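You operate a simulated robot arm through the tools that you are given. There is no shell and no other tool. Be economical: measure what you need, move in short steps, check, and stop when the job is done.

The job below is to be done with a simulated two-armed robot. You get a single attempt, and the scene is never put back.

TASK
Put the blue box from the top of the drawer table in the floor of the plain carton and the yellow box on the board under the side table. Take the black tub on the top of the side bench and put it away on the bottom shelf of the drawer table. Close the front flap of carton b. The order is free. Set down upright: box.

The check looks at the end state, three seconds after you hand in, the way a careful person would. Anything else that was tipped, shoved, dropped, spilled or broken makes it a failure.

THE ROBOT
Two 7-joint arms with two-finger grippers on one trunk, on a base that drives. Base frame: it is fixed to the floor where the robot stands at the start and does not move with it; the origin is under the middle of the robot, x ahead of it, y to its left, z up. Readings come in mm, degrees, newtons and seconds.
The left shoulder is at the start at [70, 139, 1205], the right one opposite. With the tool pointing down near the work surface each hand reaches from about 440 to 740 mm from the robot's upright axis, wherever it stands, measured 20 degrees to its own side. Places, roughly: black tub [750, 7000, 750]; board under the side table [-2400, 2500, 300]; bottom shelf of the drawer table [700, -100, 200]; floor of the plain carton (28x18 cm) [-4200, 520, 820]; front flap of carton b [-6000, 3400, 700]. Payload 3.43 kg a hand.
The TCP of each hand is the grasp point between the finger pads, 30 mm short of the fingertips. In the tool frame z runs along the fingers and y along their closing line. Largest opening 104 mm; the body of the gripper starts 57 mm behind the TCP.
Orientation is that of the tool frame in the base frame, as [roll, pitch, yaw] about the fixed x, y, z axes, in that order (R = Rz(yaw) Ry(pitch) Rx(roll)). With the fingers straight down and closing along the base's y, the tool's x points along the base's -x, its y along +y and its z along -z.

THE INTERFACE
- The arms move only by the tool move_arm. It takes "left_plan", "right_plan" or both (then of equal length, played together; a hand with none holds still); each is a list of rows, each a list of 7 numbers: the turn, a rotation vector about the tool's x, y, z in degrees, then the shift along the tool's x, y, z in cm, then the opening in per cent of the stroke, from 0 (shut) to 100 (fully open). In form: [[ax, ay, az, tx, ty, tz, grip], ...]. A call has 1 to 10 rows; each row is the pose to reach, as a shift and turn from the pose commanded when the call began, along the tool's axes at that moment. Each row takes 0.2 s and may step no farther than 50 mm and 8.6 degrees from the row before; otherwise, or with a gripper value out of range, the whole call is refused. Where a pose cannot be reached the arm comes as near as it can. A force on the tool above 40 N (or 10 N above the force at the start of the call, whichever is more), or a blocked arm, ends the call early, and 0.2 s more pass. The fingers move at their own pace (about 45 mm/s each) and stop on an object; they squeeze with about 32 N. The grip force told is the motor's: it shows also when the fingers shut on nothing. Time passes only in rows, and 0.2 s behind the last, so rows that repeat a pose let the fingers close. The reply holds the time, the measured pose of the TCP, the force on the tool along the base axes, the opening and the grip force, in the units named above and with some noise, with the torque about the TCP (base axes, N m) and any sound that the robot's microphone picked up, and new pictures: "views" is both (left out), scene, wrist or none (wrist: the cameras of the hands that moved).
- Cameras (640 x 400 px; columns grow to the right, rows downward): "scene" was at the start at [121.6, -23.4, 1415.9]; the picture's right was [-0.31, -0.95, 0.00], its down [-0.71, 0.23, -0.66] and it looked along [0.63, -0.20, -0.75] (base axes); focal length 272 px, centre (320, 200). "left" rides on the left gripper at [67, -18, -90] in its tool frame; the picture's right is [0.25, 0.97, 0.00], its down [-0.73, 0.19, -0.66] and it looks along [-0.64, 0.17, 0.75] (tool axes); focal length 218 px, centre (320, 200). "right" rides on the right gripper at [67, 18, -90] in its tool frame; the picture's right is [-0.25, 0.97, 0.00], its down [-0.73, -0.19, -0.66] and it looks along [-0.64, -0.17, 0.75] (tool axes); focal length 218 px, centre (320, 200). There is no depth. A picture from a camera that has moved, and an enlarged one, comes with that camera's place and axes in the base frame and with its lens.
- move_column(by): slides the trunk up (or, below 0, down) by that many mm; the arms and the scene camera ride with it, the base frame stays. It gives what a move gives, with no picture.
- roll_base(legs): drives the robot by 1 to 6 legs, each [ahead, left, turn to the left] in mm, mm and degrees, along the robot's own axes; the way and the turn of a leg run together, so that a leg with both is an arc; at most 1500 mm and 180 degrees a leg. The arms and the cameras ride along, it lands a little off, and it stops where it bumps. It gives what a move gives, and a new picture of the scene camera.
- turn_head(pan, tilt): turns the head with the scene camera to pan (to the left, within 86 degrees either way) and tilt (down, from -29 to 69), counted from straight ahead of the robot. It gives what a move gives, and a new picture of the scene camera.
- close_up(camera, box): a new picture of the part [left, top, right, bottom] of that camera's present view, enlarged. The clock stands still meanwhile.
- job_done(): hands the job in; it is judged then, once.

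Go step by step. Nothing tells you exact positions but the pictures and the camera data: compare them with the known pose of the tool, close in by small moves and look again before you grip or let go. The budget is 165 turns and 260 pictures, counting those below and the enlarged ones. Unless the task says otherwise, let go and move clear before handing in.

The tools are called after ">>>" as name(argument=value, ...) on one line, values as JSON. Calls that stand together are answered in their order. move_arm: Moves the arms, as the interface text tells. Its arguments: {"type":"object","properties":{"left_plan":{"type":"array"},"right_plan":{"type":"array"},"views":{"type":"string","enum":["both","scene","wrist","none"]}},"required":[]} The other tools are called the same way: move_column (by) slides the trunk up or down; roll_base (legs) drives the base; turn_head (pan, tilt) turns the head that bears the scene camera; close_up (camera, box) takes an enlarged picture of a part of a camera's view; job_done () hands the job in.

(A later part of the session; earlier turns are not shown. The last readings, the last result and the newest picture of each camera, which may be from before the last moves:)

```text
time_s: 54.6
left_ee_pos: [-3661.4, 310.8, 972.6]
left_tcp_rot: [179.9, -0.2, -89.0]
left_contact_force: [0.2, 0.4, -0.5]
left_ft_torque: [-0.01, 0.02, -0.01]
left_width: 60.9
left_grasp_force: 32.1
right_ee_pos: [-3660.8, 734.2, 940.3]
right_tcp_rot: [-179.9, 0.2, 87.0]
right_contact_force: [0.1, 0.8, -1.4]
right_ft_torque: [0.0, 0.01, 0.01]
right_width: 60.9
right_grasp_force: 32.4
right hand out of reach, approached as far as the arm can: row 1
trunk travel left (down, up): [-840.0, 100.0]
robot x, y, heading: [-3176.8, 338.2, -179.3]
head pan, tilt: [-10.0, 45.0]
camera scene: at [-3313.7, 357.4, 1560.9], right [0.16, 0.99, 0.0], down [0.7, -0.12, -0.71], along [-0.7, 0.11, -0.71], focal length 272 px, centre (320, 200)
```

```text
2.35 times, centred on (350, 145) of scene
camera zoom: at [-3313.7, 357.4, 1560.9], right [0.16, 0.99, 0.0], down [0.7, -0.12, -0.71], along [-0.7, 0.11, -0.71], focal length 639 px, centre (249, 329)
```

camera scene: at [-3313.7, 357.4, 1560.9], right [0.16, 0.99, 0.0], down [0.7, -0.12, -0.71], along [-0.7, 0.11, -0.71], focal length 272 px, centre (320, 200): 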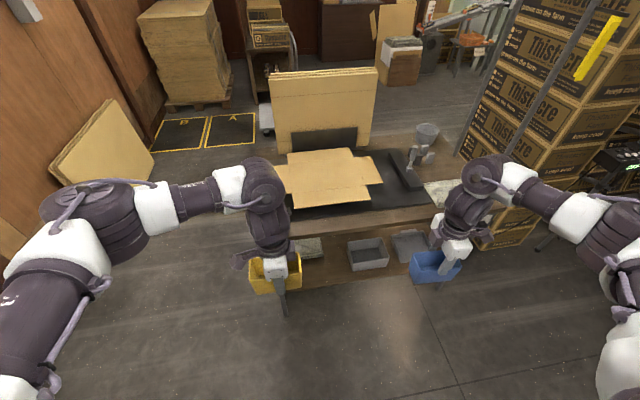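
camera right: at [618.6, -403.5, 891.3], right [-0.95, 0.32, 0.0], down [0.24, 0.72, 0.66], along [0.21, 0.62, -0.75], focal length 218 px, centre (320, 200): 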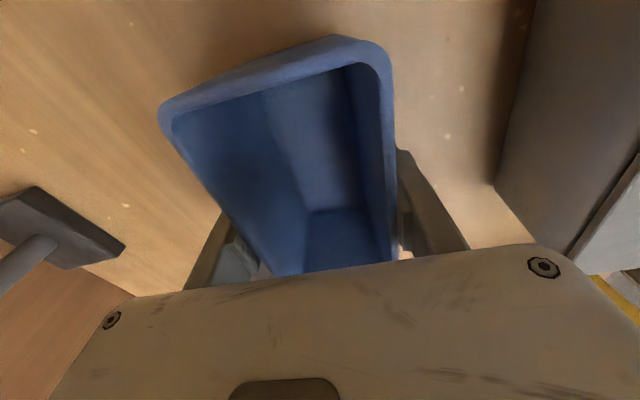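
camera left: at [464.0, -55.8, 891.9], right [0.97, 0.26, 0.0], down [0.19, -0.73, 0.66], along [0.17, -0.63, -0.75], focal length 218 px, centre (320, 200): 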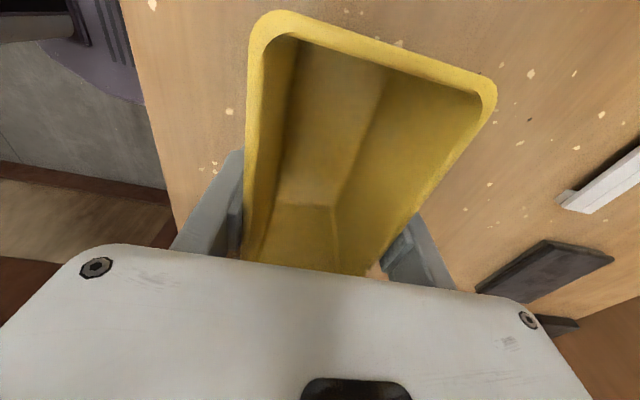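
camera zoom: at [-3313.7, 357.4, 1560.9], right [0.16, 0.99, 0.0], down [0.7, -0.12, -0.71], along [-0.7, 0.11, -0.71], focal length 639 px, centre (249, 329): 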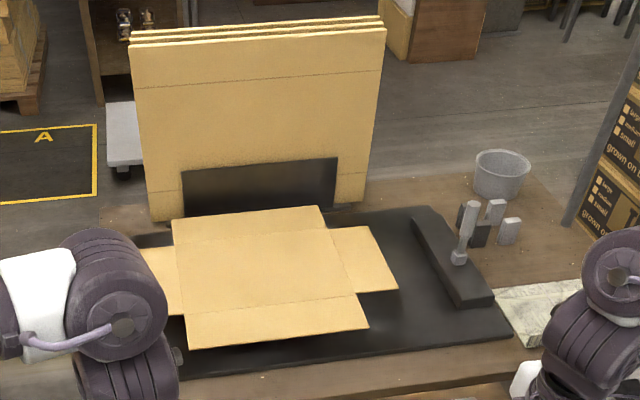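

The "plain carton" is an opened-out blank with its floor panel centred near [-4188, 520]. I'll bring the right hand back in line and drive to x ≈ -3540, as far from this table's edge as I was from the first table's.

>>> move_arm(right_plan=[[0, 0, 0, -4, 0, 0, 0], [0, 0, 0, -8, 0, 0, 0], [0, 0, 0, -12, 0, 0, 0], [0, 0, 0, -16, 0, 0, 0], [0, 0, 0, -20, 0, 0, 0]], views="none")

>>> roll_base(legs=[[360, 0, -0.8]])

```text
time_s: 55.8
left_ee_pos: [-3662.0, 305.5, 970.9]
left_tcp_rot: [-179.9, 0.1, -89.0]
left_contact_force: [0.6, -0.1, -0.2]
left_ft_torque: [0.02, -0.02, 0.0]
left_width: 60.6
left_grasp_force: 32.2
right_ee_pos: [-3672.8, 529.1, 942.1]
right_tcp_rot: [179.9, -0.1, 87.0]
right_contact_force: [0.1, -0.4, -0.8]
right_ft_torque: [-0.02, 0.0, 0.05]
right_width: 60.9
right_grasp_force: 31.7
trunk travel left (down, up): [-840.0, 100.0]
robot x, y, heading: [-3179.5, 337.2, -179.5]
head pan, tilt: [-10.0, 45.0]
```

```text
time_s: 58.1
left_ee_pos: [-4018.1, 310.9, 972.4]
left_tcp_rot: [179.9, 0.0, -89.9]
left_contact_force: [-0.2, 0.3, -0.2]
left_ft_torque: [-0.01, 0.01, 0.01]
left_width: 61.0
left_grasp_force: 32.1
right_ee_pos: [-4026.5, 534.5, 943.4]
right_tcp_rot: [-180.0, 0.0, 86.2]
right_contact_force: [-0.8, 0.7, -0.8]
right_ft_torque: [0.04, -0.01, -0.01]
right_width: 60.7
right_grasp_force: 31.5
trunk travel left (down, up): [-840.0, 100.0]
robot x, y, heading: [-3535.0, 335.0, 180.3]
head pan, tilt: [-10.0, 45.0]
camera scene: at [-3669.9, 351.0, 1561.1], right [0.17, 0.98, 0.0], down [0.7, -0.12, -0.71], along [-0.7, 0.12, -0.71], focal length 272 px, centre (320, 200)
```

scene: 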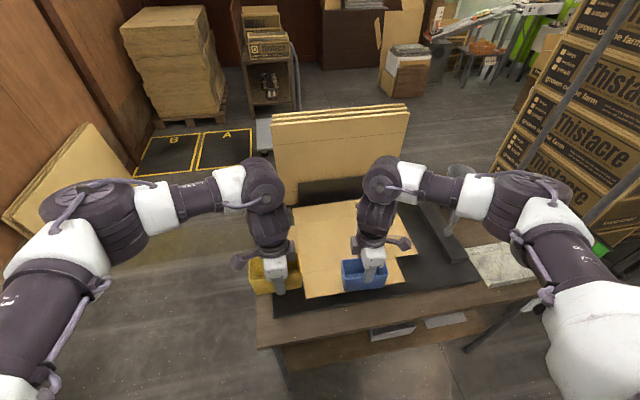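

>>> move_arm(right_plan=[[0, 0, -1, -0.5, -4, 0, 0], [0, 0, -2, -1, -8, 0, 0], [0, 0, -3, -2, -12, 0, 0], [0, 0, -3.8, -2.5, -16, 0, 0], [0, 0, -3.8, -2.5, -16, 0, 0]])

```text
time_s: 59.3
left_ee_pos: [-4019.0, 314.3, 972.7]
left_tcp_rot: [180.0, -0.1, -89.9]
left_contact_force: [0.1, 1.2, -0.4]
left_ft_torque: [-0.01, 0.02, 0.01]
left_width: 60.7
left_grasp_force: 32.4
right_ee_pos: [-4187.3, 520.7, 942.2]
right_tcp_rot: [-179.3, 0.3, 89.7]
right_contact_force: [0.0, 0.7, -0.4]
right_ft_torque: [-0.05, -0.03, -0.02]
right_width: 60.8
right_grasp_force: 32.1
trunk travel left (down, up): [-840.0, 100.0]
robot x, y, heading: [-3536.6, 334.1, 180.1]
head pan, tilt: [-10.0, 45.0]
camera scene: at [-3670.8, 355.0, 1561.0], right [0.17, 0.98, 0.0], down [0.7, -0.13, -0.71], along [-0.7, 0.12, -0.71], focal length 272 px, centre (320, 200)
camera right: at [-4168.8, 586.8, 1030.9], right [0.97, -0.26, -0.01], down [-0.18, -0.72, 0.66], along [-0.18, -0.64, -0.75], focal length 218 px, centre (320, 200)
```

scene: 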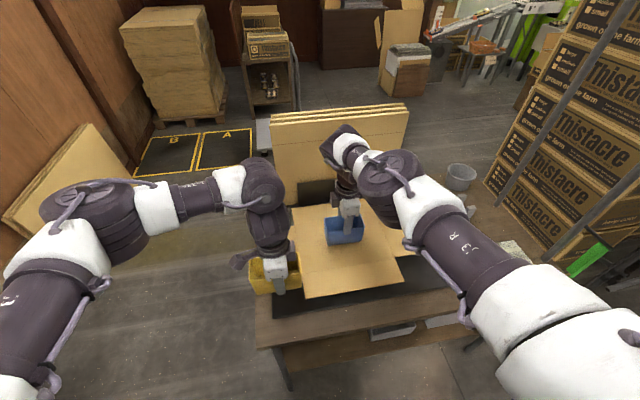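
right: 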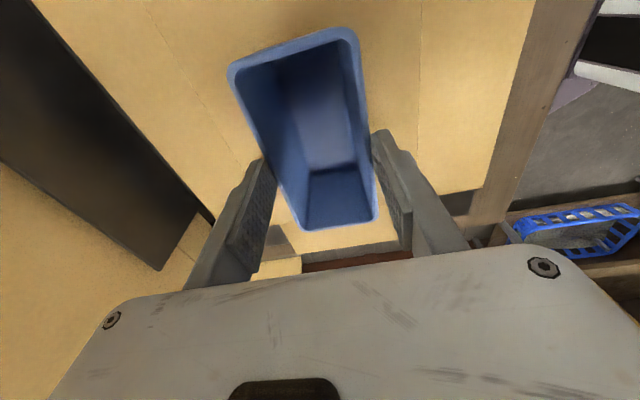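

The box hangs over the panel, between its creases. I'll lower it until it touches.

>>> move_arm(right_plan=[[0, 0, 0, 0, 0, 2, 0], [0, 0, 0, 0, 0, 4, 0], [0, 0, 0, 0, 0, 5, 0], [0, 0, 0, 0, 0, 5, 0]])

```text
time_s: 60.3
left_ee_pos: [-4016.6, 309.7, 973.5]
left_tcp_rot: [179.9, 0.0, -89.8]
left_contact_force: [0.5, 1.0, -1.2]
left_ft_torque: [0.01, -0.03, 0.0]
left_width: 60.8
left_grasp_force: 32.0
right_ee_pos: [-4187.2, 518.9, 895.8]
right_tcp_rot: [-179.7, 0.2, 90.0]
right_contact_force: [-7.9, -2.6, 22.5]
right_ft_torque: [-0.1, 0.16, -0.16]
right_width: 60.9
right_grasp_force: 32.3
trunk travel left (down, up): [-840.0, 100.0]
robot x, y, heading: [-3542.0, 335.3, 180.2]
head pan, tilt: [-10.0, 45.0]
camera scene: at [-3667.7, 349.3, 1561.1], right [0.17, 0.98, 0.0], down [0.69, -0.12, -0.71], along [-0.7, 0.12, -0.71], focal length 272 px, centre (320, 200)
camera right: at [-4168.8, 584.5, 984.6], right [0.97, -0.25, -0.01], down [-0.19, -0.73, 0.66], along [-0.17, -0.64, -0.75], focal length 218 px, centre (320, 200)
```

scene: 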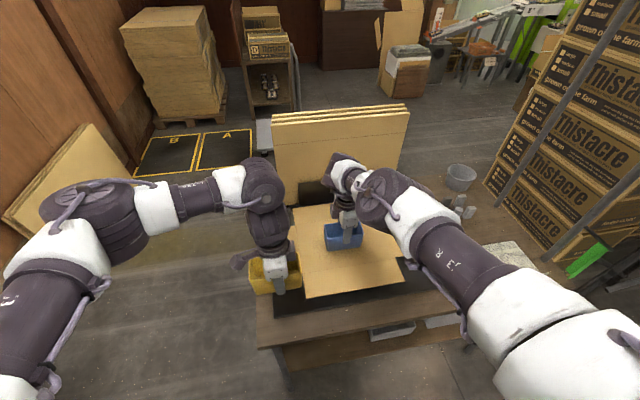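
right: 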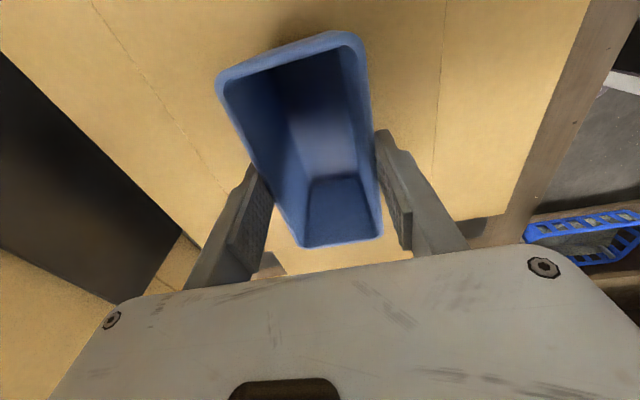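

The box touched down with about 22 N at TCP z 896. I'll ease off a couple of millimetres and look closer before letting go.

>>> move_arm(right_plan=[[0, 0, 0, 0, 0, -0.3, 0], [0, 0, 0, 0, 0, -0.3, 0]], views="none")

>>> close_up(camera="scene", box=[260, 140, 460, 310])

```text
time_s: 60.9
left_ee_pos: [-4018.7, 309.5, 972.5]
left_tcp_rot: [-180.0, 0.1, -89.7]
left_contact_force: [0.6, -0.1, -0.7]
left_ft_torque: [0.03, -0.01, 0.0]
left_width: 60.8
left_grasp_force: 31.9
right_ee_pos: [-4186.8, 518.8, 894.9]
right_tcp_rot: [-180.0, 0.0, 90.2]
right_contact_force: [-3.2, -4.3, 13.6]
right_ft_torque: [-0.21, 0.35, 0.02]
right_width: 60.5
right_grasp_force: 32.2
trunk travel left (down, up): [-840.0, 100.0]
robot x, y, heading: [-3537.6, 338.6, 180.3]
head pan, tilt: [-10.0, 45.0]
```

```text
2.35 times, centred on (360, 225) of scene
camera zoom: at [-3670.0, 349.5, 1560.9], right [0.17, 0.98, 0.0], down [0.7, -0.12, -0.71], along [-0.7, 0.12, -0.71], focal length 639 px, centre (226, 141)
```

zoom: 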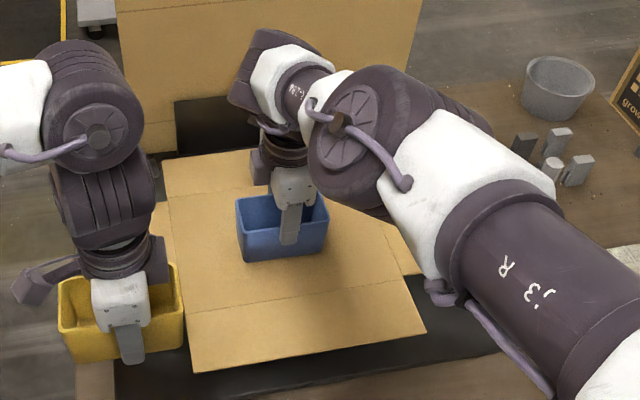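

>>> move_arm(right_plan=[[0, 0, 0, 0, 0, -0.15, 0], [0, 0, 0, 0, 0, -0.15, 0], [0, 0, 0, 0, 0, -0.15, 0]], views="none")

```text
time_s: 61.7
left_ee_pos: [-4019.4, 310.6, 971.6]
left_tcp_rot: [-179.9, 0.0, -89.8]
left_contact_force: [-0.2, -0.4, -0.5]
left_ft_torque: [0.0, -0.01, -0.03]
left_width: 60.7
left_grasp_force: 31.6
right_ee_pos: [-4188.1, 520.0, 895.3]
right_tcp_rot: [179.9, 0.0, 90.1]
right_contact_force: [0.0, 0.4, 0.2]
right_ft_torque: [0.01, -0.03, -0.03]
right_width: 60.7
right_grasp_force: 31.9
trunk travel left (down, up): [-840.0, 100.0]
robot x, y, heading: [-3538.7, 336.8, 180.0]
head pan, tilt: [-10.0, 45.0]
```

It's just resting on the panel now. I'll open the fingers and lift straight up.

>>> move_arm(right_plan=[[0, 0, 0, 0, 0, 0, 30], [0, 0, 0, 0, 0, 0, 75], [0, 0, 0, 0, 0, 0, 95], [0, 0, 0, 0, 0, 0, 95], [0, 0, 0, 0, 0, 0, 95], [0, 0, 0, 0, 0, -2, 95], [0, 0, 0, 0, 0, -5, 95], [0, 0, 0, 0, 0, -9, 95], [0, 0, 0, 0, 0, -11, 95]])

```text
time_s: 63.7
left_ee_pos: [-4018.3, 311.0, 971.4]
left_tcp_rot: [-179.8, 0.0, -89.8]
left_contact_force: [0.9, -0.8, -1.0]
left_ft_torque: [-0.01, -0.02, -0.02]
left_width: 60.6
left_grasp_force: 31.8
right_ee_pos: [-4187.1, 519.4, 1006.2]
right_tcp_rot: [-180.0, 0.0, 90.2]
right_contact_force: [0.3, 0.8, -0.2]
right_ft_torque: [0.06, 0.0, 0.04]
right_width: 99.0
right_grasp_force: 0.2
trunk travel left (down, up): [-840.0, 100.0]
robot x, y, heading: [-3535.3, 334.1, 179.8]
head pan, tilt: [-10.0, 45.0]
camera scene: at [-3671.3, 350.9, 1560.9], right [0.17, 0.98, 0.0], down [0.7, -0.12, -0.71], along [-0.7, 0.12, -0.71], focal length 272 px, centre (320, 200)
camera right: at [-4170.5, 585.5, 1096.6], right [0.97, -0.25, 0.0], down [-0.19, -0.73, 0.66], along [-0.17, -0.64, -0.75], focal length 218 px, centre (320, 200)
```

scene: 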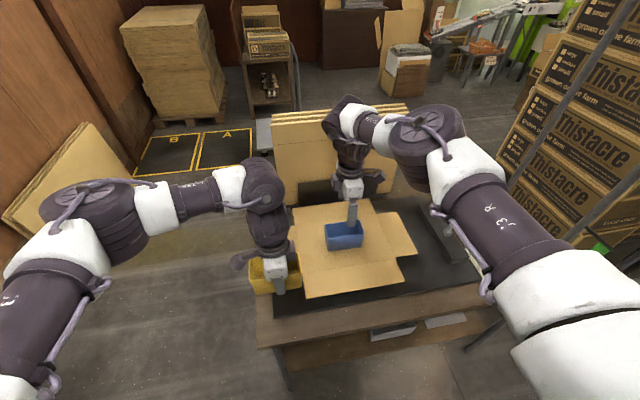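
right: 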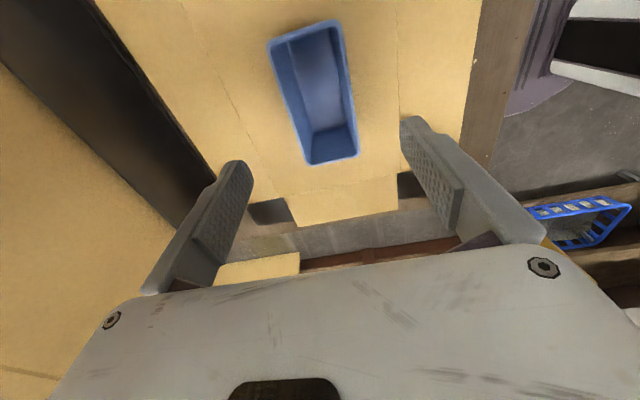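

Blue stands upright on the carton floor. Yellow goes on a low board, so I need to regrip it from the end with a flat hand. The empty low bench near [-1250, 1200] should serve for that, so I'll drive there.

>>> roll_base(legs=[[-600, 0, 0], [0, 0, -90], [0, -850, 0]])

>>> turn_head(pan=-30, tilt=30)

```text
time_s: 75.0
left_ee_pos: [-2119.6, 828.7, 970.0]
left_tcp_rot: [-179.9, 0.0, -179.0]
left_contact_force: [-0.6, 0.1, -1.1]
left_ft_torque: [0.03, -0.01, -0.03]
left_width: 60.6
left_grasp_force: 32.2
right_ee_pos: [-1912.9, 1001.6, 1006.8]
right_tcp_rot: [-180.0, 0.0, 0.9]
right_contact_force: [-0.6, -0.4, -0.6]
right_ft_torque: [0.0, -0.01, 0.01]
right_width: 98.9
right_grasp_force: 0.1
trunk travel left (down, up): [-840.0, 100.0]
robot x, y, heading: [-2087.2, 346.4, 90.7]
head pan, tilt: [-10.0, 45.0]
camera scene: at [-2078.5, 479.0, 1560.9], right [0.99, -0.16, 0.0], down [-0.11, -0.7, -0.71], along [0.11, 0.7, -0.71], focal length 272 px, centre (320, 200)
```

scene: 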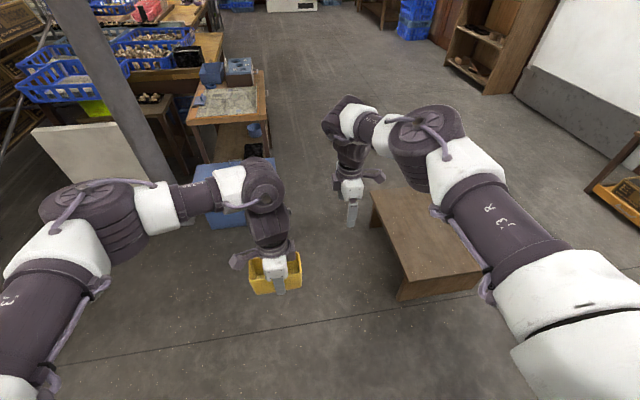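

```text
time_s: 75.9
left_ee_pos: [-2119.1, 829.3, 971.4]
left_tcp_rot: [-179.8, 0.0, -179.0]
left_contact_force: [-0.1, -0.5, -1.0]
left_ft_torque: [0.02, -0.02, -0.02]
left_width: 60.8
left_grasp_force: 31.7
right_ee_pos: [-1911.1, 999.3, 1005.4]
right_tcp_rot: [-180.0, 0.0, 0.8]
right_contact_force: [0.2, -0.1, 0.2]
right_ft_torque: [0.0, 0.03, -0.01]
right_width: 98.9
right_grasp_force: 0.1
trunk travel left (down, up): [-840.0, 100.0]
robot x, y, heading: [-2090.5, 349.1, 90.9]
head pan, tilt: [-30.0, 30.0]
camera scene: at [-2046.3, 477.8, 1583.4], right [0.87, -0.49, 0.0], down [-0.24, -0.44, -0.87], along [0.42, 0.76, -0.5], focal length 272 px, centre (320, 200)
```

scene: 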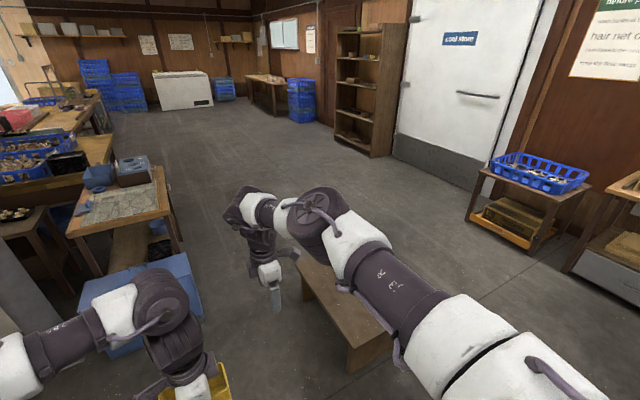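

The low bench is a bare top near x -1570..-1095, with its near edge at about y 1105. I'll slide across in front of it and look again.

>>> roll_base(legs=[[0, -840, -0.9]])

>>> turn_head(pan=0, tilt=50)

```text
time_s: 80.4
left_ee_pos: [-1265.4, 834.3, 971.4]
left_tcp_rot: [-179.9, 0.0, -179.9]
left_contact_force: [0.5, 0.2, -0.2]
left_ft_torque: [0.0, -0.05, 0.0]
left_width: 60.7
left_grasp_force: 32.3
right_ee_pos: [-1056.3, 1000.9, 1005.7]
right_tcp_rot: [179.9, 0.0, 0.1]
right_contact_force: [-0.4, -0.3, 0.1]
right_ft_torque: [0.01, 0.01, -0.01]
right_width: 98.7
right_grasp_force: 0.1
trunk travel left (down, up): [-840.0, 100.0]
robot x, y, heading: [-1244.0, 349.8, 90.0]
head pan, tilt: [-30.0, 30.0]
camera scene: at [-1199.8, 481.8, 1583.5], right [0.87, -0.5, 0.0], down [-0.25, -0.43, -0.87], along [0.43, 0.75, -0.5], focal length 272 px, centre (320, 200)
```

scene: 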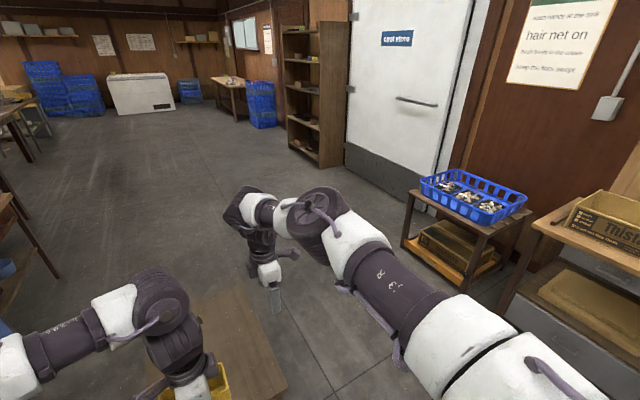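

```text
time_s: 81.3
left_ee_pos: [-1265.3, 833.0, 971.6]
left_tcp_rot: [180.0, 0.1, -179.9]
left_contact_force: [0.5, -0.1, -1.0]
left_ft_torque: [0.01, 0.01, -0.03]
left_width: 60.6
left_grasp_force: 31.6
right_ee_pos: [-1057.7, 1002.5, 1006.6]
right_tcp_rot: [-180.0, 0.0, 0.0]
right_contact_force: [-0.6, -0.3, 0.5]
right_ft_torque: [0.03, -0.02, 0.03]
right_width: 98.7
right_grasp_force: 0.1
trunk travel left (down, up): [-840.0, 100.0]
robot x, y, heading: [-1243.0, 351.2, 90.0]
head pan, tilt: [0.0, 50.0]
camera scene: at [-1244.2, 480.6, 1554.0], right [1.0, 0.0, 0.0], down [0.0, -0.77, -0.64], along [0.0, 0.64, -0.77], focal length 272 px, centre (320, 200)
```

scene: 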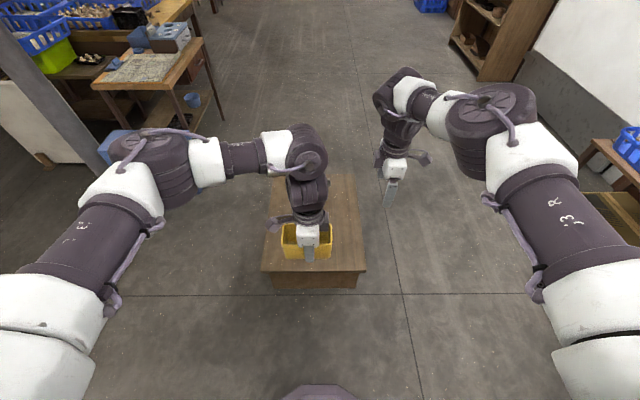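

The bench top is at about z 290 with its front edge at y ~1070. I'll drive up to it, turn the left hand so the box's long axis points forward, and lower the trunk.

>>> roll_base(legs=[[300, 0, 0]])

>>> move_arm(left_plan=[[0, 0, -8.6, 1.3, 0.5, 0, 0], [0, 0, -17.2, 2.6, 1, 0, 0], [0, 0, -25.8, 4, 1.5, 0, 0], [0, 0, -34.4, 5.4, 2, 0, 0], [0, 0, -43, 6.8, 2.5, 0, 0], [0, 0, -51.6, 8.2, 3, 0, 0], [0, 0, -60.2, 9.6, 3.5, 0, 0], [0, 0, -68.8, 11, 4, 0, 0], [0, 0, -77.4, 12.4, 4.5, 0, 0], [0, 0, -86, 13.5, 4.7, 0, 0]], views="none")

>>> move_column(by=-520)

>>> turn_head(pan=12, tilt=50)

```text
time_s: 83.4
left_ee_pos: [-1264.6, 1136.5, 973.1]
left_tcp_rot: [180.0, 0.1, -179.9]
left_contact_force: [0.3, -0.4, -0.8]
left_ft_torque: [0.03, 0.02, 0.0]
left_width: 60.6
left_grasp_force: 31.7
right_ee_pos: [-1056.8, 1305.3, 1007.2]
right_tcp_rot: [-179.8, 0.1, 0.1]
right_contact_force: [0.5, 0.0, 0.5]
right_ft_torque: [0.01, 0.03, 0.02]
right_width: 98.7
right_grasp_force: 0.1
trunk travel left (down, up): [-840.0, 100.0]
robot x, y, heading: [-1241.6, 656.2, 89.9]
head pan, tilt: [0.0, 50.0]
camera scene: at [-1243.8, 782.1, 1554.2], right [1.0, 0.0, 0.0], down [0.0, -0.77, -0.64], along [0.0, 0.64, -0.77], focal length 272 px, centre (320, 200)
```

scene: 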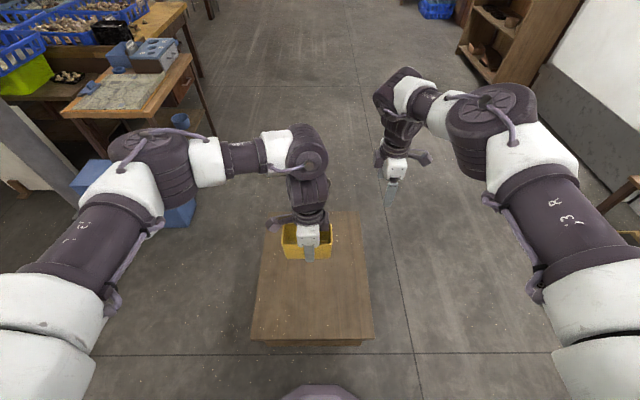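

```text
time_s: 85.6
left_ee_pos: [-1401.4, 1185.3, 971.8]
left_tcp_rot: [-179.9, -0.2, -93.7]
left_contact_force: [-0.6, 0.3, -1.2]
left_ft_torque: [0.0, 0.0, -0.01]
left_width: 60.7
left_grasp_force: 31.9
right_ee_pos: [-1056.7, 1306.7, 1007.4]
right_tcp_rot: [180.0, 0.0, 0.0]
right_contact_force: [0.4, -0.3, 0.6]
right_ft_torque: [-0.01, 0.03, -0.01]
right_width: 99.0
right_grasp_force: 0.0
trunk travel left (down, up): [-840.0, 100.0]
robot x, y, heading: [-1241.0, 654.8, 89.7]
head pan, tilt: [0.0, 50.0]
```

```text
refused: -520 is not a number from -400 to 400
```

```text
time_s: 86.3
left_ee_pos: [-1399.7, 1183.9, 971.1]
left_tcp_rot: [180.0, -0.2, -93.8]
left_contact_force: [0.5, 0.1, -0.5]
left_ft_torque: [0.02, 0.01, -0.03]
left_width: 60.6
left_grasp_force: 32.3
right_ee_pos: [-1055.8, 1306.9, 1006.8]
right_tcp_rot: [-179.9, -0.1, 0.0]
right_contact_force: [-0.6, -0.4, -0.3]
right_ft_torque: [0.01, -0.01, 0.01]
right_width: 98.7
right_grasp_force: 0.1
trunk travel left (down, up): [-840.0, 100.0]
robot x, y, heading: [-1239.7, 656.1, 90.0]
head pan, tilt: [12.0, 50.0]
camera scene: at [-1259.7, 782.8, 1554.0], right [0.98, 0.21, 0.0], down [0.16, -0.75, -0.64], along [-0.13, 0.63, -0.77], focal length 272 px, centre (320, 200)
```

scene: 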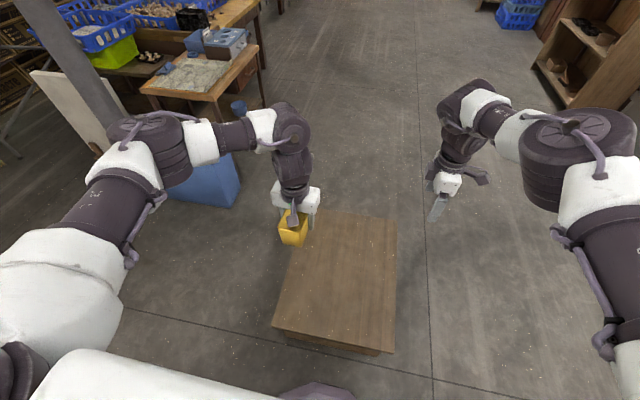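

>>> move_column(by=-400)

>>> move_column(by=-160)

>>> turn_head(pan=12, tilt=45)

```text
time_s: 90.2
left_ee_pos: [-1399.9, 1184.8, 571.5]
left_tcp_rot: [179.9, -0.1, -93.9]
left_contact_force: [-0.4, 1.2, -0.2]
left_ft_torque: [-0.02, 0.02, 0.02]
left_width: 60.8
left_grasp_force: 31.9
right_ee_pos: [-1056.7, 1306.0, 605.8]
right_tcp_rot: [-180.0, 0.0, 0.0]
right_contact_force: [-0.3, 1.2, 0.4]
right_ft_torque: [0.01, 0.01, -0.02]
right_width: 98.8
right_grasp_force: 0.2
trunk travel left (down, up): [-440.0, 500.0]
robot x, y, heading: [-1237.7, 654.3, 90.2]
head pan, tilt: [12.0, 50.0]
```

```text
time_s: 92.0
left_ee_pos: [-1401.1, 1184.4, 410.8]
left_tcp_rot: [-179.9, -0.1, -93.9]
left_contact_force: [0.1, -0.1, -0.9]
left_ft_torque: [0.01, -0.01, -0.01]
left_width: 60.8
left_grasp_force: 32.0
right_ee_pos: [-1057.5, 1306.1, 446.3]
right_tcp_rot: [180.0, 0.0, -0.1]
right_contact_force: [-0.5, 0.1, 0.6]
right_ft_torque: [-0.01, 0.01, -0.03]
right_width: 98.9
right_grasp_force: 0.2
trunk travel left (down, up): [-280.0, 660.0]
robot x, y, heading: [-1243.0, 656.6, 90.0]
head pan, tilt: [12.0, 50.0]
```

```text
time_s: 92.6
left_ee_pos: [-1400.3, 1184.6, 412.3]
left_tcp_rot: [179.9, -0.1, -93.8]
left_contact_force: [-0.4, 0.6, -0.9]
left_ft_torque: [0.03, 0.05, -0.01]
left_width: 60.7
left_grasp_force: 31.6
right_ee_pos: [-1057.3, 1305.9, 446.4]
right_tcp_rot: [179.9, 0.0, 0.0]
right_contact_force: [0.4, 0.6, 0.4]
right_ft_torque: [0.0, -0.03, -0.01]
right_width: 98.7
right_grasp_force: 0.1
trunk travel left (down, up): [-280.0, 660.0]
robot x, y, heading: [-1240.8, 656.4, 89.8]
head pan, tilt: [12.0, 45.0]
camera scene: at [-1260.7, 786.8, 1000.8], right [0.98, 0.21, 0.0], down [0.15, -0.69, -0.71], along [-0.15, 0.69, -0.71], focal length 272 px, centre (320, 200)
```

scene: 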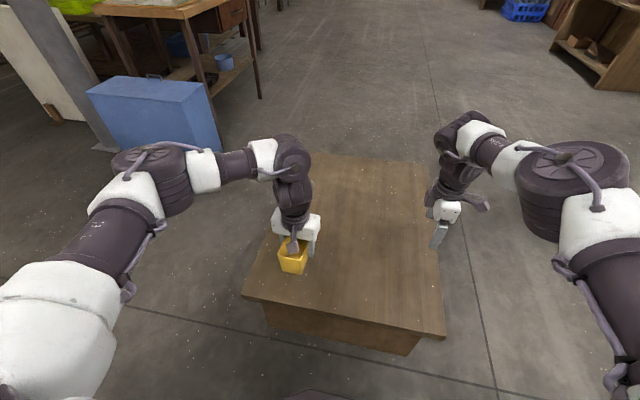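

>>> move_arm(left_plan=[[0, 0, 0, 0, 0, 1, 0], [0, 0, 0, 0, 0, 2, 0], [0, 0, 0, 0, 0, 3, 0], [0, 0, 0, 0, 0, 3, 0]], views="wrist")

```text
time_s: 93.6
left_ee_pos: [-1400.0, 1185.1, 382.5]
left_tcp_rot: [-180.0, -0.1, -93.9]
left_contact_force: [-0.2, 0.1, -1.1]
left_ft_torque: [0.02, 0.01, 0.01]
left_width: 60.5
left_grasp_force: 31.8
right_ee_pos: [-1057.1, 1306.5, 446.4]
right_tcp_rot: [179.9, 0.0, 0.0]
right_contact_force: [-0.4, 0.6, -0.1]
right_ft_torque: [-0.03, 0.01, 0.03]
right_width: 99.0
right_grasp_force: 0.2
trunk travel left (down, up): [-280.0, 660.0]
robot x, y, heading: [-1240.2, 653.3, 89.9]
head pan, tilt: [12.0, 45.0]
camera left: at [-1386.7, 1116.3, 471.8], right [-0.98, -0.19, 0.0], down [-0.14, 0.74, 0.66], along [-0.12, 0.64, -0.76], focal length 218 px, centre (320, 200)
```

left: 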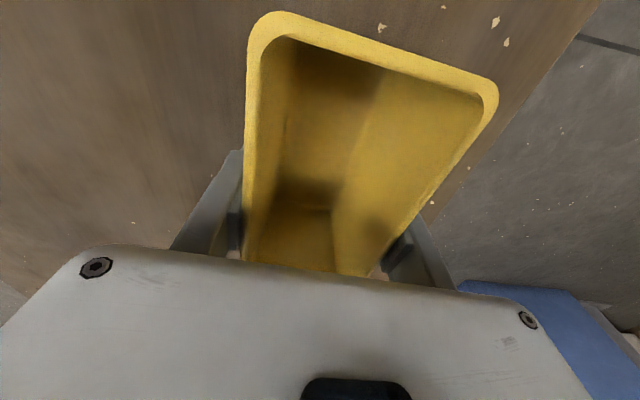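

>>> move_arm(left_plan=[[0, 0, 0, 0, 0, 0.6, 0], [0, 0, 0, 0, 0, 1.2, 0], [0, 0, 0, 0, 0, 1.8, 0], [0, 0, 0, 0, 0, 1.8, 0]], views="none")

>>> move_arm(left_plan=[[0, 0, 0, 0, 0, 0.5, 0], [0, 0, 0, 0, 0, 1.0, 0], [0, 0, 0, 0, 0, 1.0, 0]], views="none")

```text
time_s: 94.6
left_ee_pos: [-1399.0, 1183.8, 362.9]
left_tcp_rot: [179.9, -0.2, -93.9]
left_contact_force: [0.7, 0.1, -0.4]
left_ft_torque: [0.01, -0.02, -0.01]
left_width: 60.9
left_grasp_force: 32.0
right_ee_pos: [-1056.1, 1306.2, 447.0]
right_tcp_rot: [180.0, -0.1, 0.0]
right_contact_force: [0.4, -0.5, -0.5]
right_ft_torque: [-0.03, 0.01, 0.01]
right_width: 98.8
right_grasp_force: 0.0
trunk travel left (down, up): [-280.0, 660.0]
robot x, y, heading: [-1242.3, 656.0, 89.7]
head pan, tilt: [12.0, 45.0]
```

```text
time_s: 95.4
left_ee_pos: [-1398.2, 1184.7, 358.2]
left_tcp_rot: [-180.0, 0.5, -93.8]
left_contact_force: [-3.3, 1.4, 34.2]
left_ft_torque: [0.0, -0.11, -0.05]
left_width: 60.9
left_grasp_force: 32.1
right_ee_pos: [-1056.8, 1305.0, 448.1]
right_tcp_rot: [-179.8, 0.1, 0.0]
right_contact_force: [0.3, 0.1, 0.7]
right_ft_torque: [-0.02, 0.0, -0.01]
right_width: 98.9
right_grasp_force: 0.0
trunk travel left (down, up): [-280.0, 660.0]
robot x, y, heading: [-1242.1, 655.2, 89.8]
head pan, tilt: [12.0, 45.0]
```

Contact puts the bench top at about z 306. I'll ease off and release, then lift clear.

>>> move_arm(left_plan=[[0, 0, 0, 0, 0, -0.5, 0], [0, 0, 0, 0, 0, -0.6, 0], [0, 0, 0, 0, 0, -0.6, 30], [0, 0, 0, 0, 0, -0.6, 70], [0, 0, 0, 0, 0, -0.6, 95], [0, 0, 0, 0, 0, -0.6, 95], [0, 0, 0, 0, 0, -4, 95], [0, 0, 0, 0, 0, -8, 95], [0, 0, 0, 0, 0, -12, 95]])

```text
time_s: 97.4
left_ee_pos: [-1400.8, 1183.3, 475.2]
left_tcp_rot: [179.9, -0.1, -94.0]
left_contact_force: [0.2, -0.2, 0.0]
left_ft_torque: [0.05, 0.01, -0.06]
left_width: 98.8
left_grasp_force: 0.1
right_ee_pos: [-1057.2, 1305.8, 446.4]
right_tcp_rot: [179.9, 0.0, 0.0]
right_contact_force: [0.2, -0.9, 0.7]
right_ft_torque: [0.02, 0.01, -0.01]
right_width: 99.1
right_grasp_force: 0.0
trunk travel left (down, up): [-280.0, 660.0]
robot x, y, heading: [-1243.4, 653.6, 89.9]
head pan, tilt: [12.0, 45.0]
camera scene: at [-1260.5, 786.3, 1000.9], right [0.98, 0.21, 0.0], down [0.15, -0.69, -0.71], along [-0.15, 0.69, -0.71], focal length 272 px, centre (320, 200)
camera left: at [-1387.2, 1115.5, 565.1], right [-0.98, -0.19, 0.0], down [-0.14, 0.74, 0.66], along [-0.12, 0.64, -0.76], focal length 218 px, centre (320, 200)
```

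scene: 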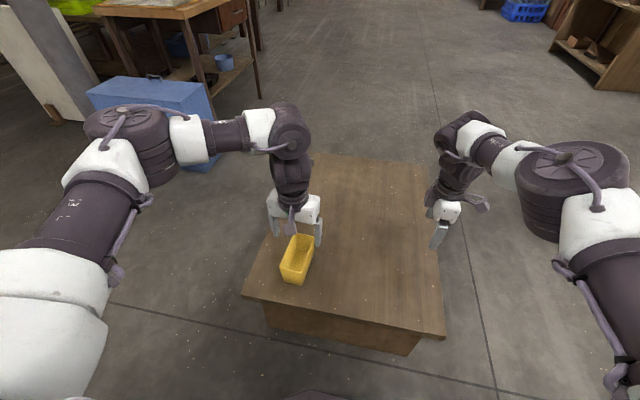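
left: 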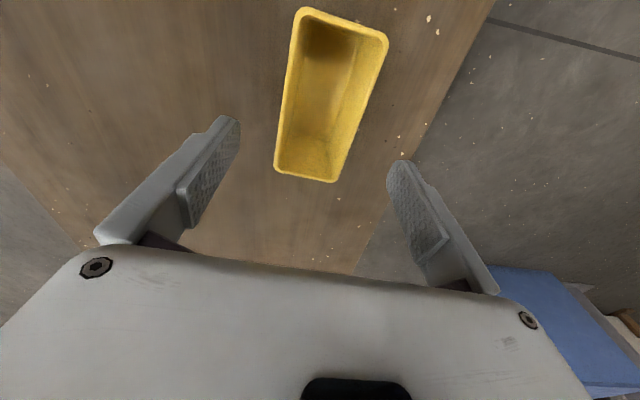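

>>> close_up(camera="scene", box=[0, 0, 280, 160])

>>> turn_head(pan=35, tilt=20)

```text
2.29 times, centred on (140, 80) of scene
camera zoom: at [-1260.5, 786.3, 1000.9], right [0.98, 0.21, 0.0], down [0.15, -0.69, -0.71], along [-0.15, 0.69, -0.71], focal length 621 px, centre (731, 474)
```

zoom: 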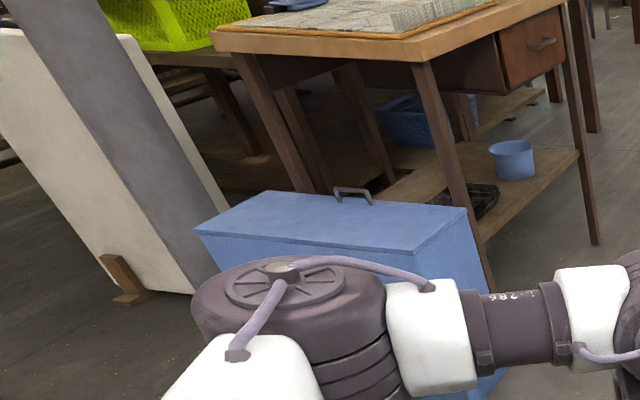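

```text
time_s: 98.3
left_ee_pos: [-1400.4, 1184.3, 474.2]
left_tcp_rot: [-180.0, -0.1, -93.8]
left_contact_force: [-0.3, 0.1, 0.5]
left_ft_torque: [-0.01, 0.0, 0.02]
left_width: 98.9
left_grasp_force: 0.1
right_ee_pos: [-1056.5, 1306.6, 446.1]
right_tcp_rot: [-179.9, 0.1, 0.0]
right_contact_force: [-0.7, 0.3, 0.6]
right_ft_torque: [-0.04, 0.01, -0.04]
right_width: 98.7
right_grasp_force: 0.0
trunk travel left (down, up): [-280.0, 660.0]
robot x, y, heading: [-1237.9, 657.3, 89.9]
head pan, tilt: [35.0, 20.0]
camera scene: at [-1297.2, 783.7, 1039.5], right [0.82, 0.57, 0.0], down [0.2, -0.28, -0.94], along [-0.54, 0.77, -0.34], focal length 272 px, centre (320, 200)
```

scene: 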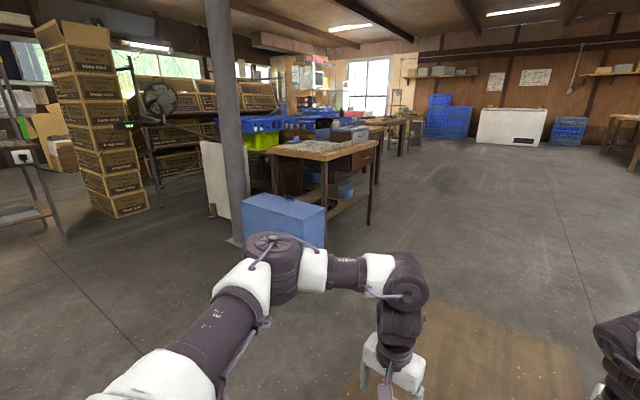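

Yellow is standing at [-1400, 1184] with its long axis facing me. I'll back up 150 mm and tilt the left hand 45° forward, so it can take the box by its near end and reach in under the table.

>>> roll_base(legs=[[-150, 0, 0]])

>>> move_arm(left_plan=[[0, -8, 0, -2, 0, -0.5, 95], [0, -16, 0, -4, 0, -1, 95], [0, -24, 0, -6, 0, -1, 95], [0, -32, 0, -8, 0, -1, 95], [0, -40, 0, -10, 0, -1, 95], [0, -45, 0, -12.0, 0, -1, 95], [0, -45, 0, -12.0, 0, -1, 95]])

>>> turn_head(pan=12, tilt=45)

```text
time_s: 99.7
left_ee_pos: [-1401.1, 1034.0, 474.2]
left_tcp_rot: [-180.0, 0.0, -93.7]
left_contact_force: [0.2, -0.4, 0.6]
left_ft_torque: [0.07, 0.0, -0.03]
left_width: 98.7
left_grasp_force: 0.1
right_ee_pos: [-1056.9, 1156.4, 447.3]
right_tcp_rot: [-179.9, 0.0, 0.0]
right_contact_force: [0.2, 0.3, 0.2]
right_ft_torque: [0.01, -0.02, 0.0]
right_width: 98.5
right_grasp_force: 0.0
trunk travel left (down, up): [-280.0, 660.0]
robot x, y, heading: [-1242.6, 504.1, 90.0]
head pan, tilt: [35.0, 20.0]
camera scene: at [-1297.5, 633.5, 1039.7], right [0.82, 0.57, 0.0], down [0.2, -0.28, -0.94], along [-0.54, 0.77, -0.34], focal length 272 px, centre (320, 200)
```

scene: 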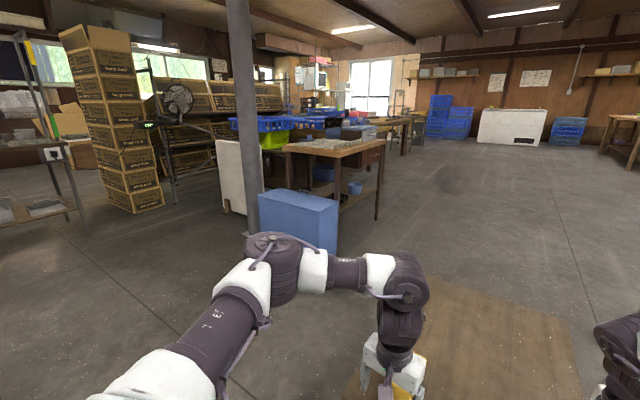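

```text
time_s: 101.3
left_ee_pos: [-1393.0, 1155.2, 484.1]
left_tcp_rot: [179.9, 45.0, -93.8]
left_contact_force: [0.5, 0.8, 0.0]
left_ft_torque: [0.02, 0.0, 0.03]
left_width: 99.0
left_grasp_force: 0.1
right_ee_pos: [-1056.5, 1157.7, 446.9]
right_tcp_rot: [180.0, 0.0, -0.1]
right_contact_force: [-0.2, 0.0, 0.5]
right_ft_torque: [0.0, 0.01, -0.01]
right_width: 98.6
right_grasp_force: 0.0
trunk travel left (down, up): [-280.0, 660.0]
robot x, y, heading: [-1238.0, 505.6, 90.0]
head pan, tilt: [35.0, 20.0]
camera scene: at [-1297.5, 634.3, 1039.6], right [0.82, 0.57, 0.0], down [0.2, -0.28, -0.94], along [-0.54, 0.77, -0.34], focal length 272 px, centre (320, 200)
camera left: at [-1383.2, 1043.2, 500.8], right [-0.98, -0.11, -0.18], down [-0.19, 0.06, 0.98], along [-0.1, 0.99, -0.08], focal length 218 px, centre (320, 200)
```

scene: 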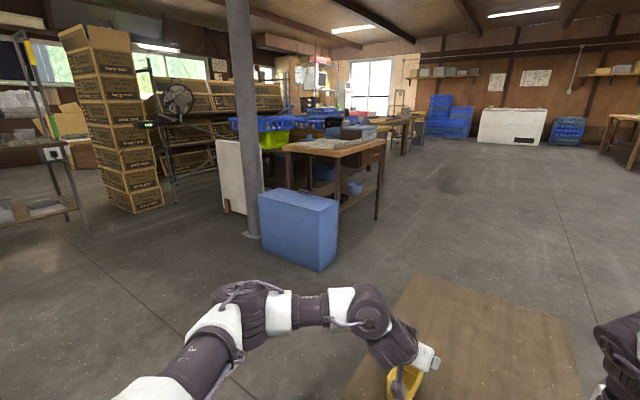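
left: 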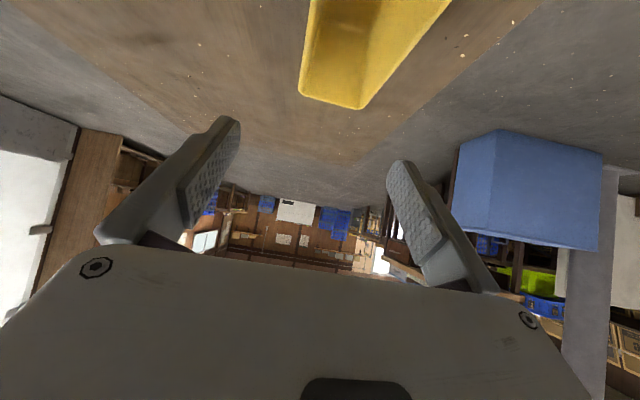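

```text
time_s: 102.2
left_ee_pos: [-1393.3, 1155.3, 483.6]
left_tcp_rot: [-179.9, 44.9, -93.8]
left_contact_force: [0.2, 0.4, 0.1]
left_ft_torque: [-0.01, -0.03, -0.01]
left_width: 98.8
left_grasp_force: 0.1
right_ee_pos: [-1057.1, 1157.2, 446.7]
right_tcp_rot: [-180.0, -0.1, -0.1]
right_contact_force: [0.2, 0.7, -0.6]
right_ft_torque: [-0.02, -0.01, -0.01]
right_width: 99.0
right_grasp_force: 0.0
trunk travel left (down, up): [-280.0, 660.0]
robot x, y, heading: [-1243.8, 503.3, 90.0]
head pan, tilt: [12.0, 45.0]
camera scene: at [-1261.0, 637.5, 1000.9], right [0.98, 0.21, 0.0], down [0.15, -0.69, -0.71], along [-0.15, 0.69, -0.71], focal length 272 px, centre (320, 200)
```

scene: 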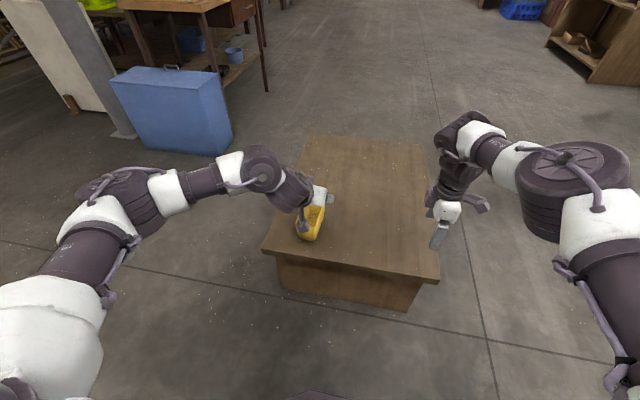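

The tilt worked. Next I'll line up over the near end and go straight down, with the fingers on either side of the box.

>>> move_arm(left_plan=[[0, 0, 0, -0.3, 0.93, 0.3, 95], [0, 0, 0, 2, 0.93, 2.6, 95], [0, 0, 0, 4, 0.93, 4.6, 95], [0, 0, 0, 5, 0.93, 5.6, 95], [0, 0, 0, 5, 0.93, 5.6, 95]])

```text
time_s: 103.4
left_ee_pos: [-1401.6, 1160.5, 410.1]
left_tcp_rot: [180.0, 44.8, -93.8]
left_contact_force: [0.0, 0.4, 0.2]
left_ft_torque: [-0.01, 0.02, 0.0]
left_width: 98.9
left_grasp_force: 0.1
right_ee_pos: [-1057.1, 1157.5, 447.0]
right_tcp_rot: [180.0, 0.0, 0.0]
right_contact_force: [0.3, -0.7, 1.2]
right_ft_torque: [0.03, -0.03, 0.03]
right_width: 98.6
right_grasp_force: 0.1
trunk travel left (down, up): [-280.0, 660.0]
robot x, y, heading: [-1235.0, 503.9, 89.8]
head pan, tilt: [12.0, 45.0]
camera scene: at [-1261.0, 637.5, 1000.9], right [0.98, 0.21, 0.0], down [0.15, -0.69, -0.71], along [-0.15, 0.69, -0.71], focal length 272 px, centre (320, 200)
camera left: at [-1391.4, 1047.9, 425.4], right [-0.98, -0.11, -0.18], down [-0.19, 0.07, 0.98], along [-0.1, 0.99, -0.09], focal length 218 px, centre (320, 200)
```

scene: 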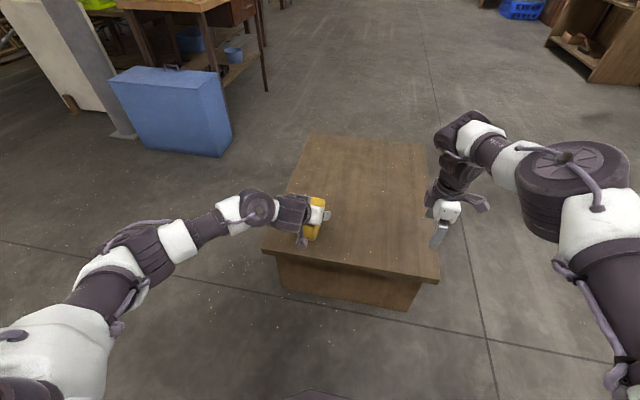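
left: 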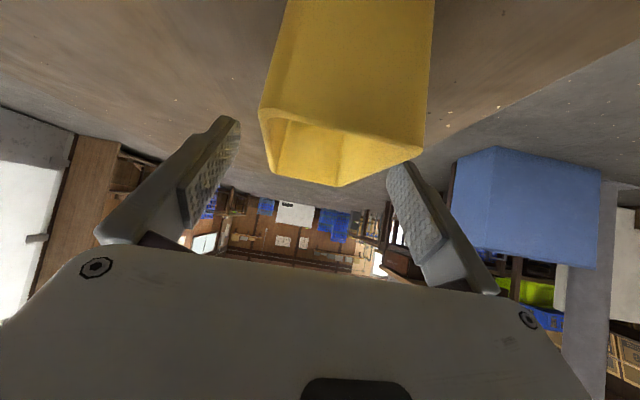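

>>> move_arm(left_plan=[[0, 0, 0, 1.2, 0.1, 1.2, 95], [0, 0, 0, 2.4, 0.1, 2.4, 95], [0, 0, 0, 3.6, 0.1, 3.6, 95], [0, 0, 0, 4.1, 0.1, 4.1, 95], [0, 0, 0, 4.1, 0.1, 4.1, 95]])

```text
time_s: 104.6
left_ee_pos: [-1403.1, 1160.9, 355.1]
left_tcp_rot: [-179.9, 45.3, -93.9]
left_contact_force: [-2.5, -2.4, 15.8]
left_ft_torque: [0.26, 0.5, -0.22]
left_width: 98.2
left_grasp_force: 0.0
right_ee_pos: [-1057.5, 1156.3, 448.6]
right_tcp_rot: [-180.0, 0.0, 0.0]
right_contact_force: [-0.5, 0.3, 0.7]
right_ft_torque: [0.04, 0.01, -0.03]
right_width: 98.8
right_grasp_force: 0.0
trunk travel left (down, up): [-280.0, 660.0]
robot x, y, heading: [-1244.6, 507.9, 89.9]
head pan, tilt: [12.0, 45.0]
camera scene: at [-1260.6, 635.4, 1001.4], right [0.98, 0.21, 0.0], down [0.15, -0.69, -0.71], along [-0.15, 0.69, -0.71], focal length 272 px, centre (320, 200)
camera left: at [-1392.8, 1048.4, 370.5], right [-0.98, -0.11, -0.18], down [-0.19, 0.06, 0.98], along [-0.1, 0.99, -0.08], focal length 218 px, centre (320, 200)
```

scene: 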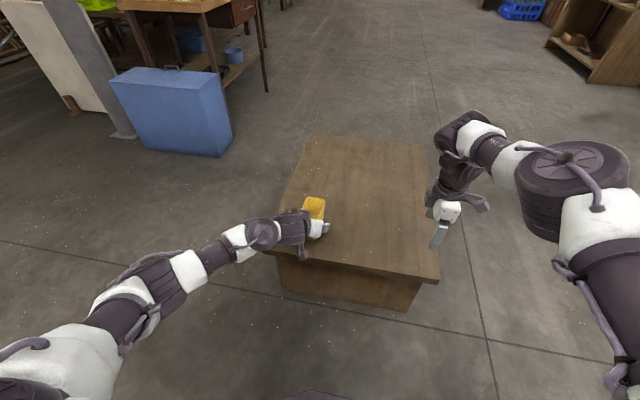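
left: 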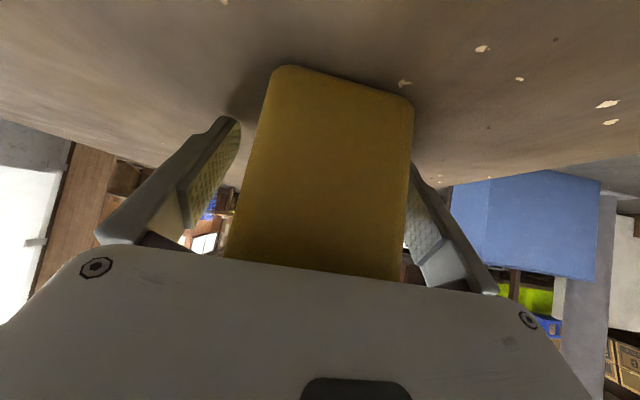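

There's 16 N on the hand, so something is brushing. I'll rise 8 mm and check.

>>> move_arm(left_plan=[[0, 0, 0, -0.6, 0, -0.6, 95], [0, 0, 0, -0.6, 0, -0.6, 95]], views="none")

>>> close_up(camera="scene", box=[220, 160, 380, 290])

```text
time_s: 105.2
left_ee_pos: [-1401.9, 1160.2, 359.7]
left_tcp_rot: [-180.0, 44.8, -93.8]
left_contact_force: [0.3, -0.4, -0.4]
left_ft_torque: [-0.01, 0.02, 0.03]
left_width: 98.5
left_grasp_force: 0.1
right_ee_pos: [-1057.7, 1156.3, 446.5]
right_tcp_rot: [180.0, 0.1, 0.0]
right_contact_force: [-0.3, -0.5, 1.4]
right_ft_torque: [0.02, 0.01, 0.01]
right_width: 98.6
right_grasp_force: 0.1
trunk travel left (down, up): [-280.0, 660.0]
robot x, y, heading: [-1245.2, 510.1, 90.1]
head pan, tilt: [12.0, 45.0]
```

```text
3.08 times, centred on (300, 225) of scene
camera zoom: at [-1260.9, 637.6, 1000.8], right [0.98, 0.21, 0.0], down [0.15, -0.69, -0.71], along [-0.15, 0.69, -0.71], focal length 836 px, centre (382, 123)
```

zoom: 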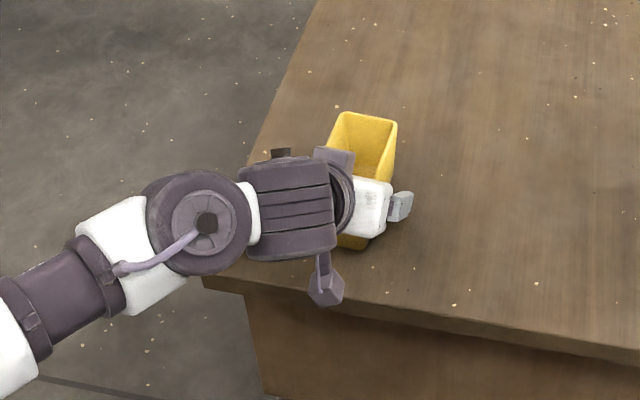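

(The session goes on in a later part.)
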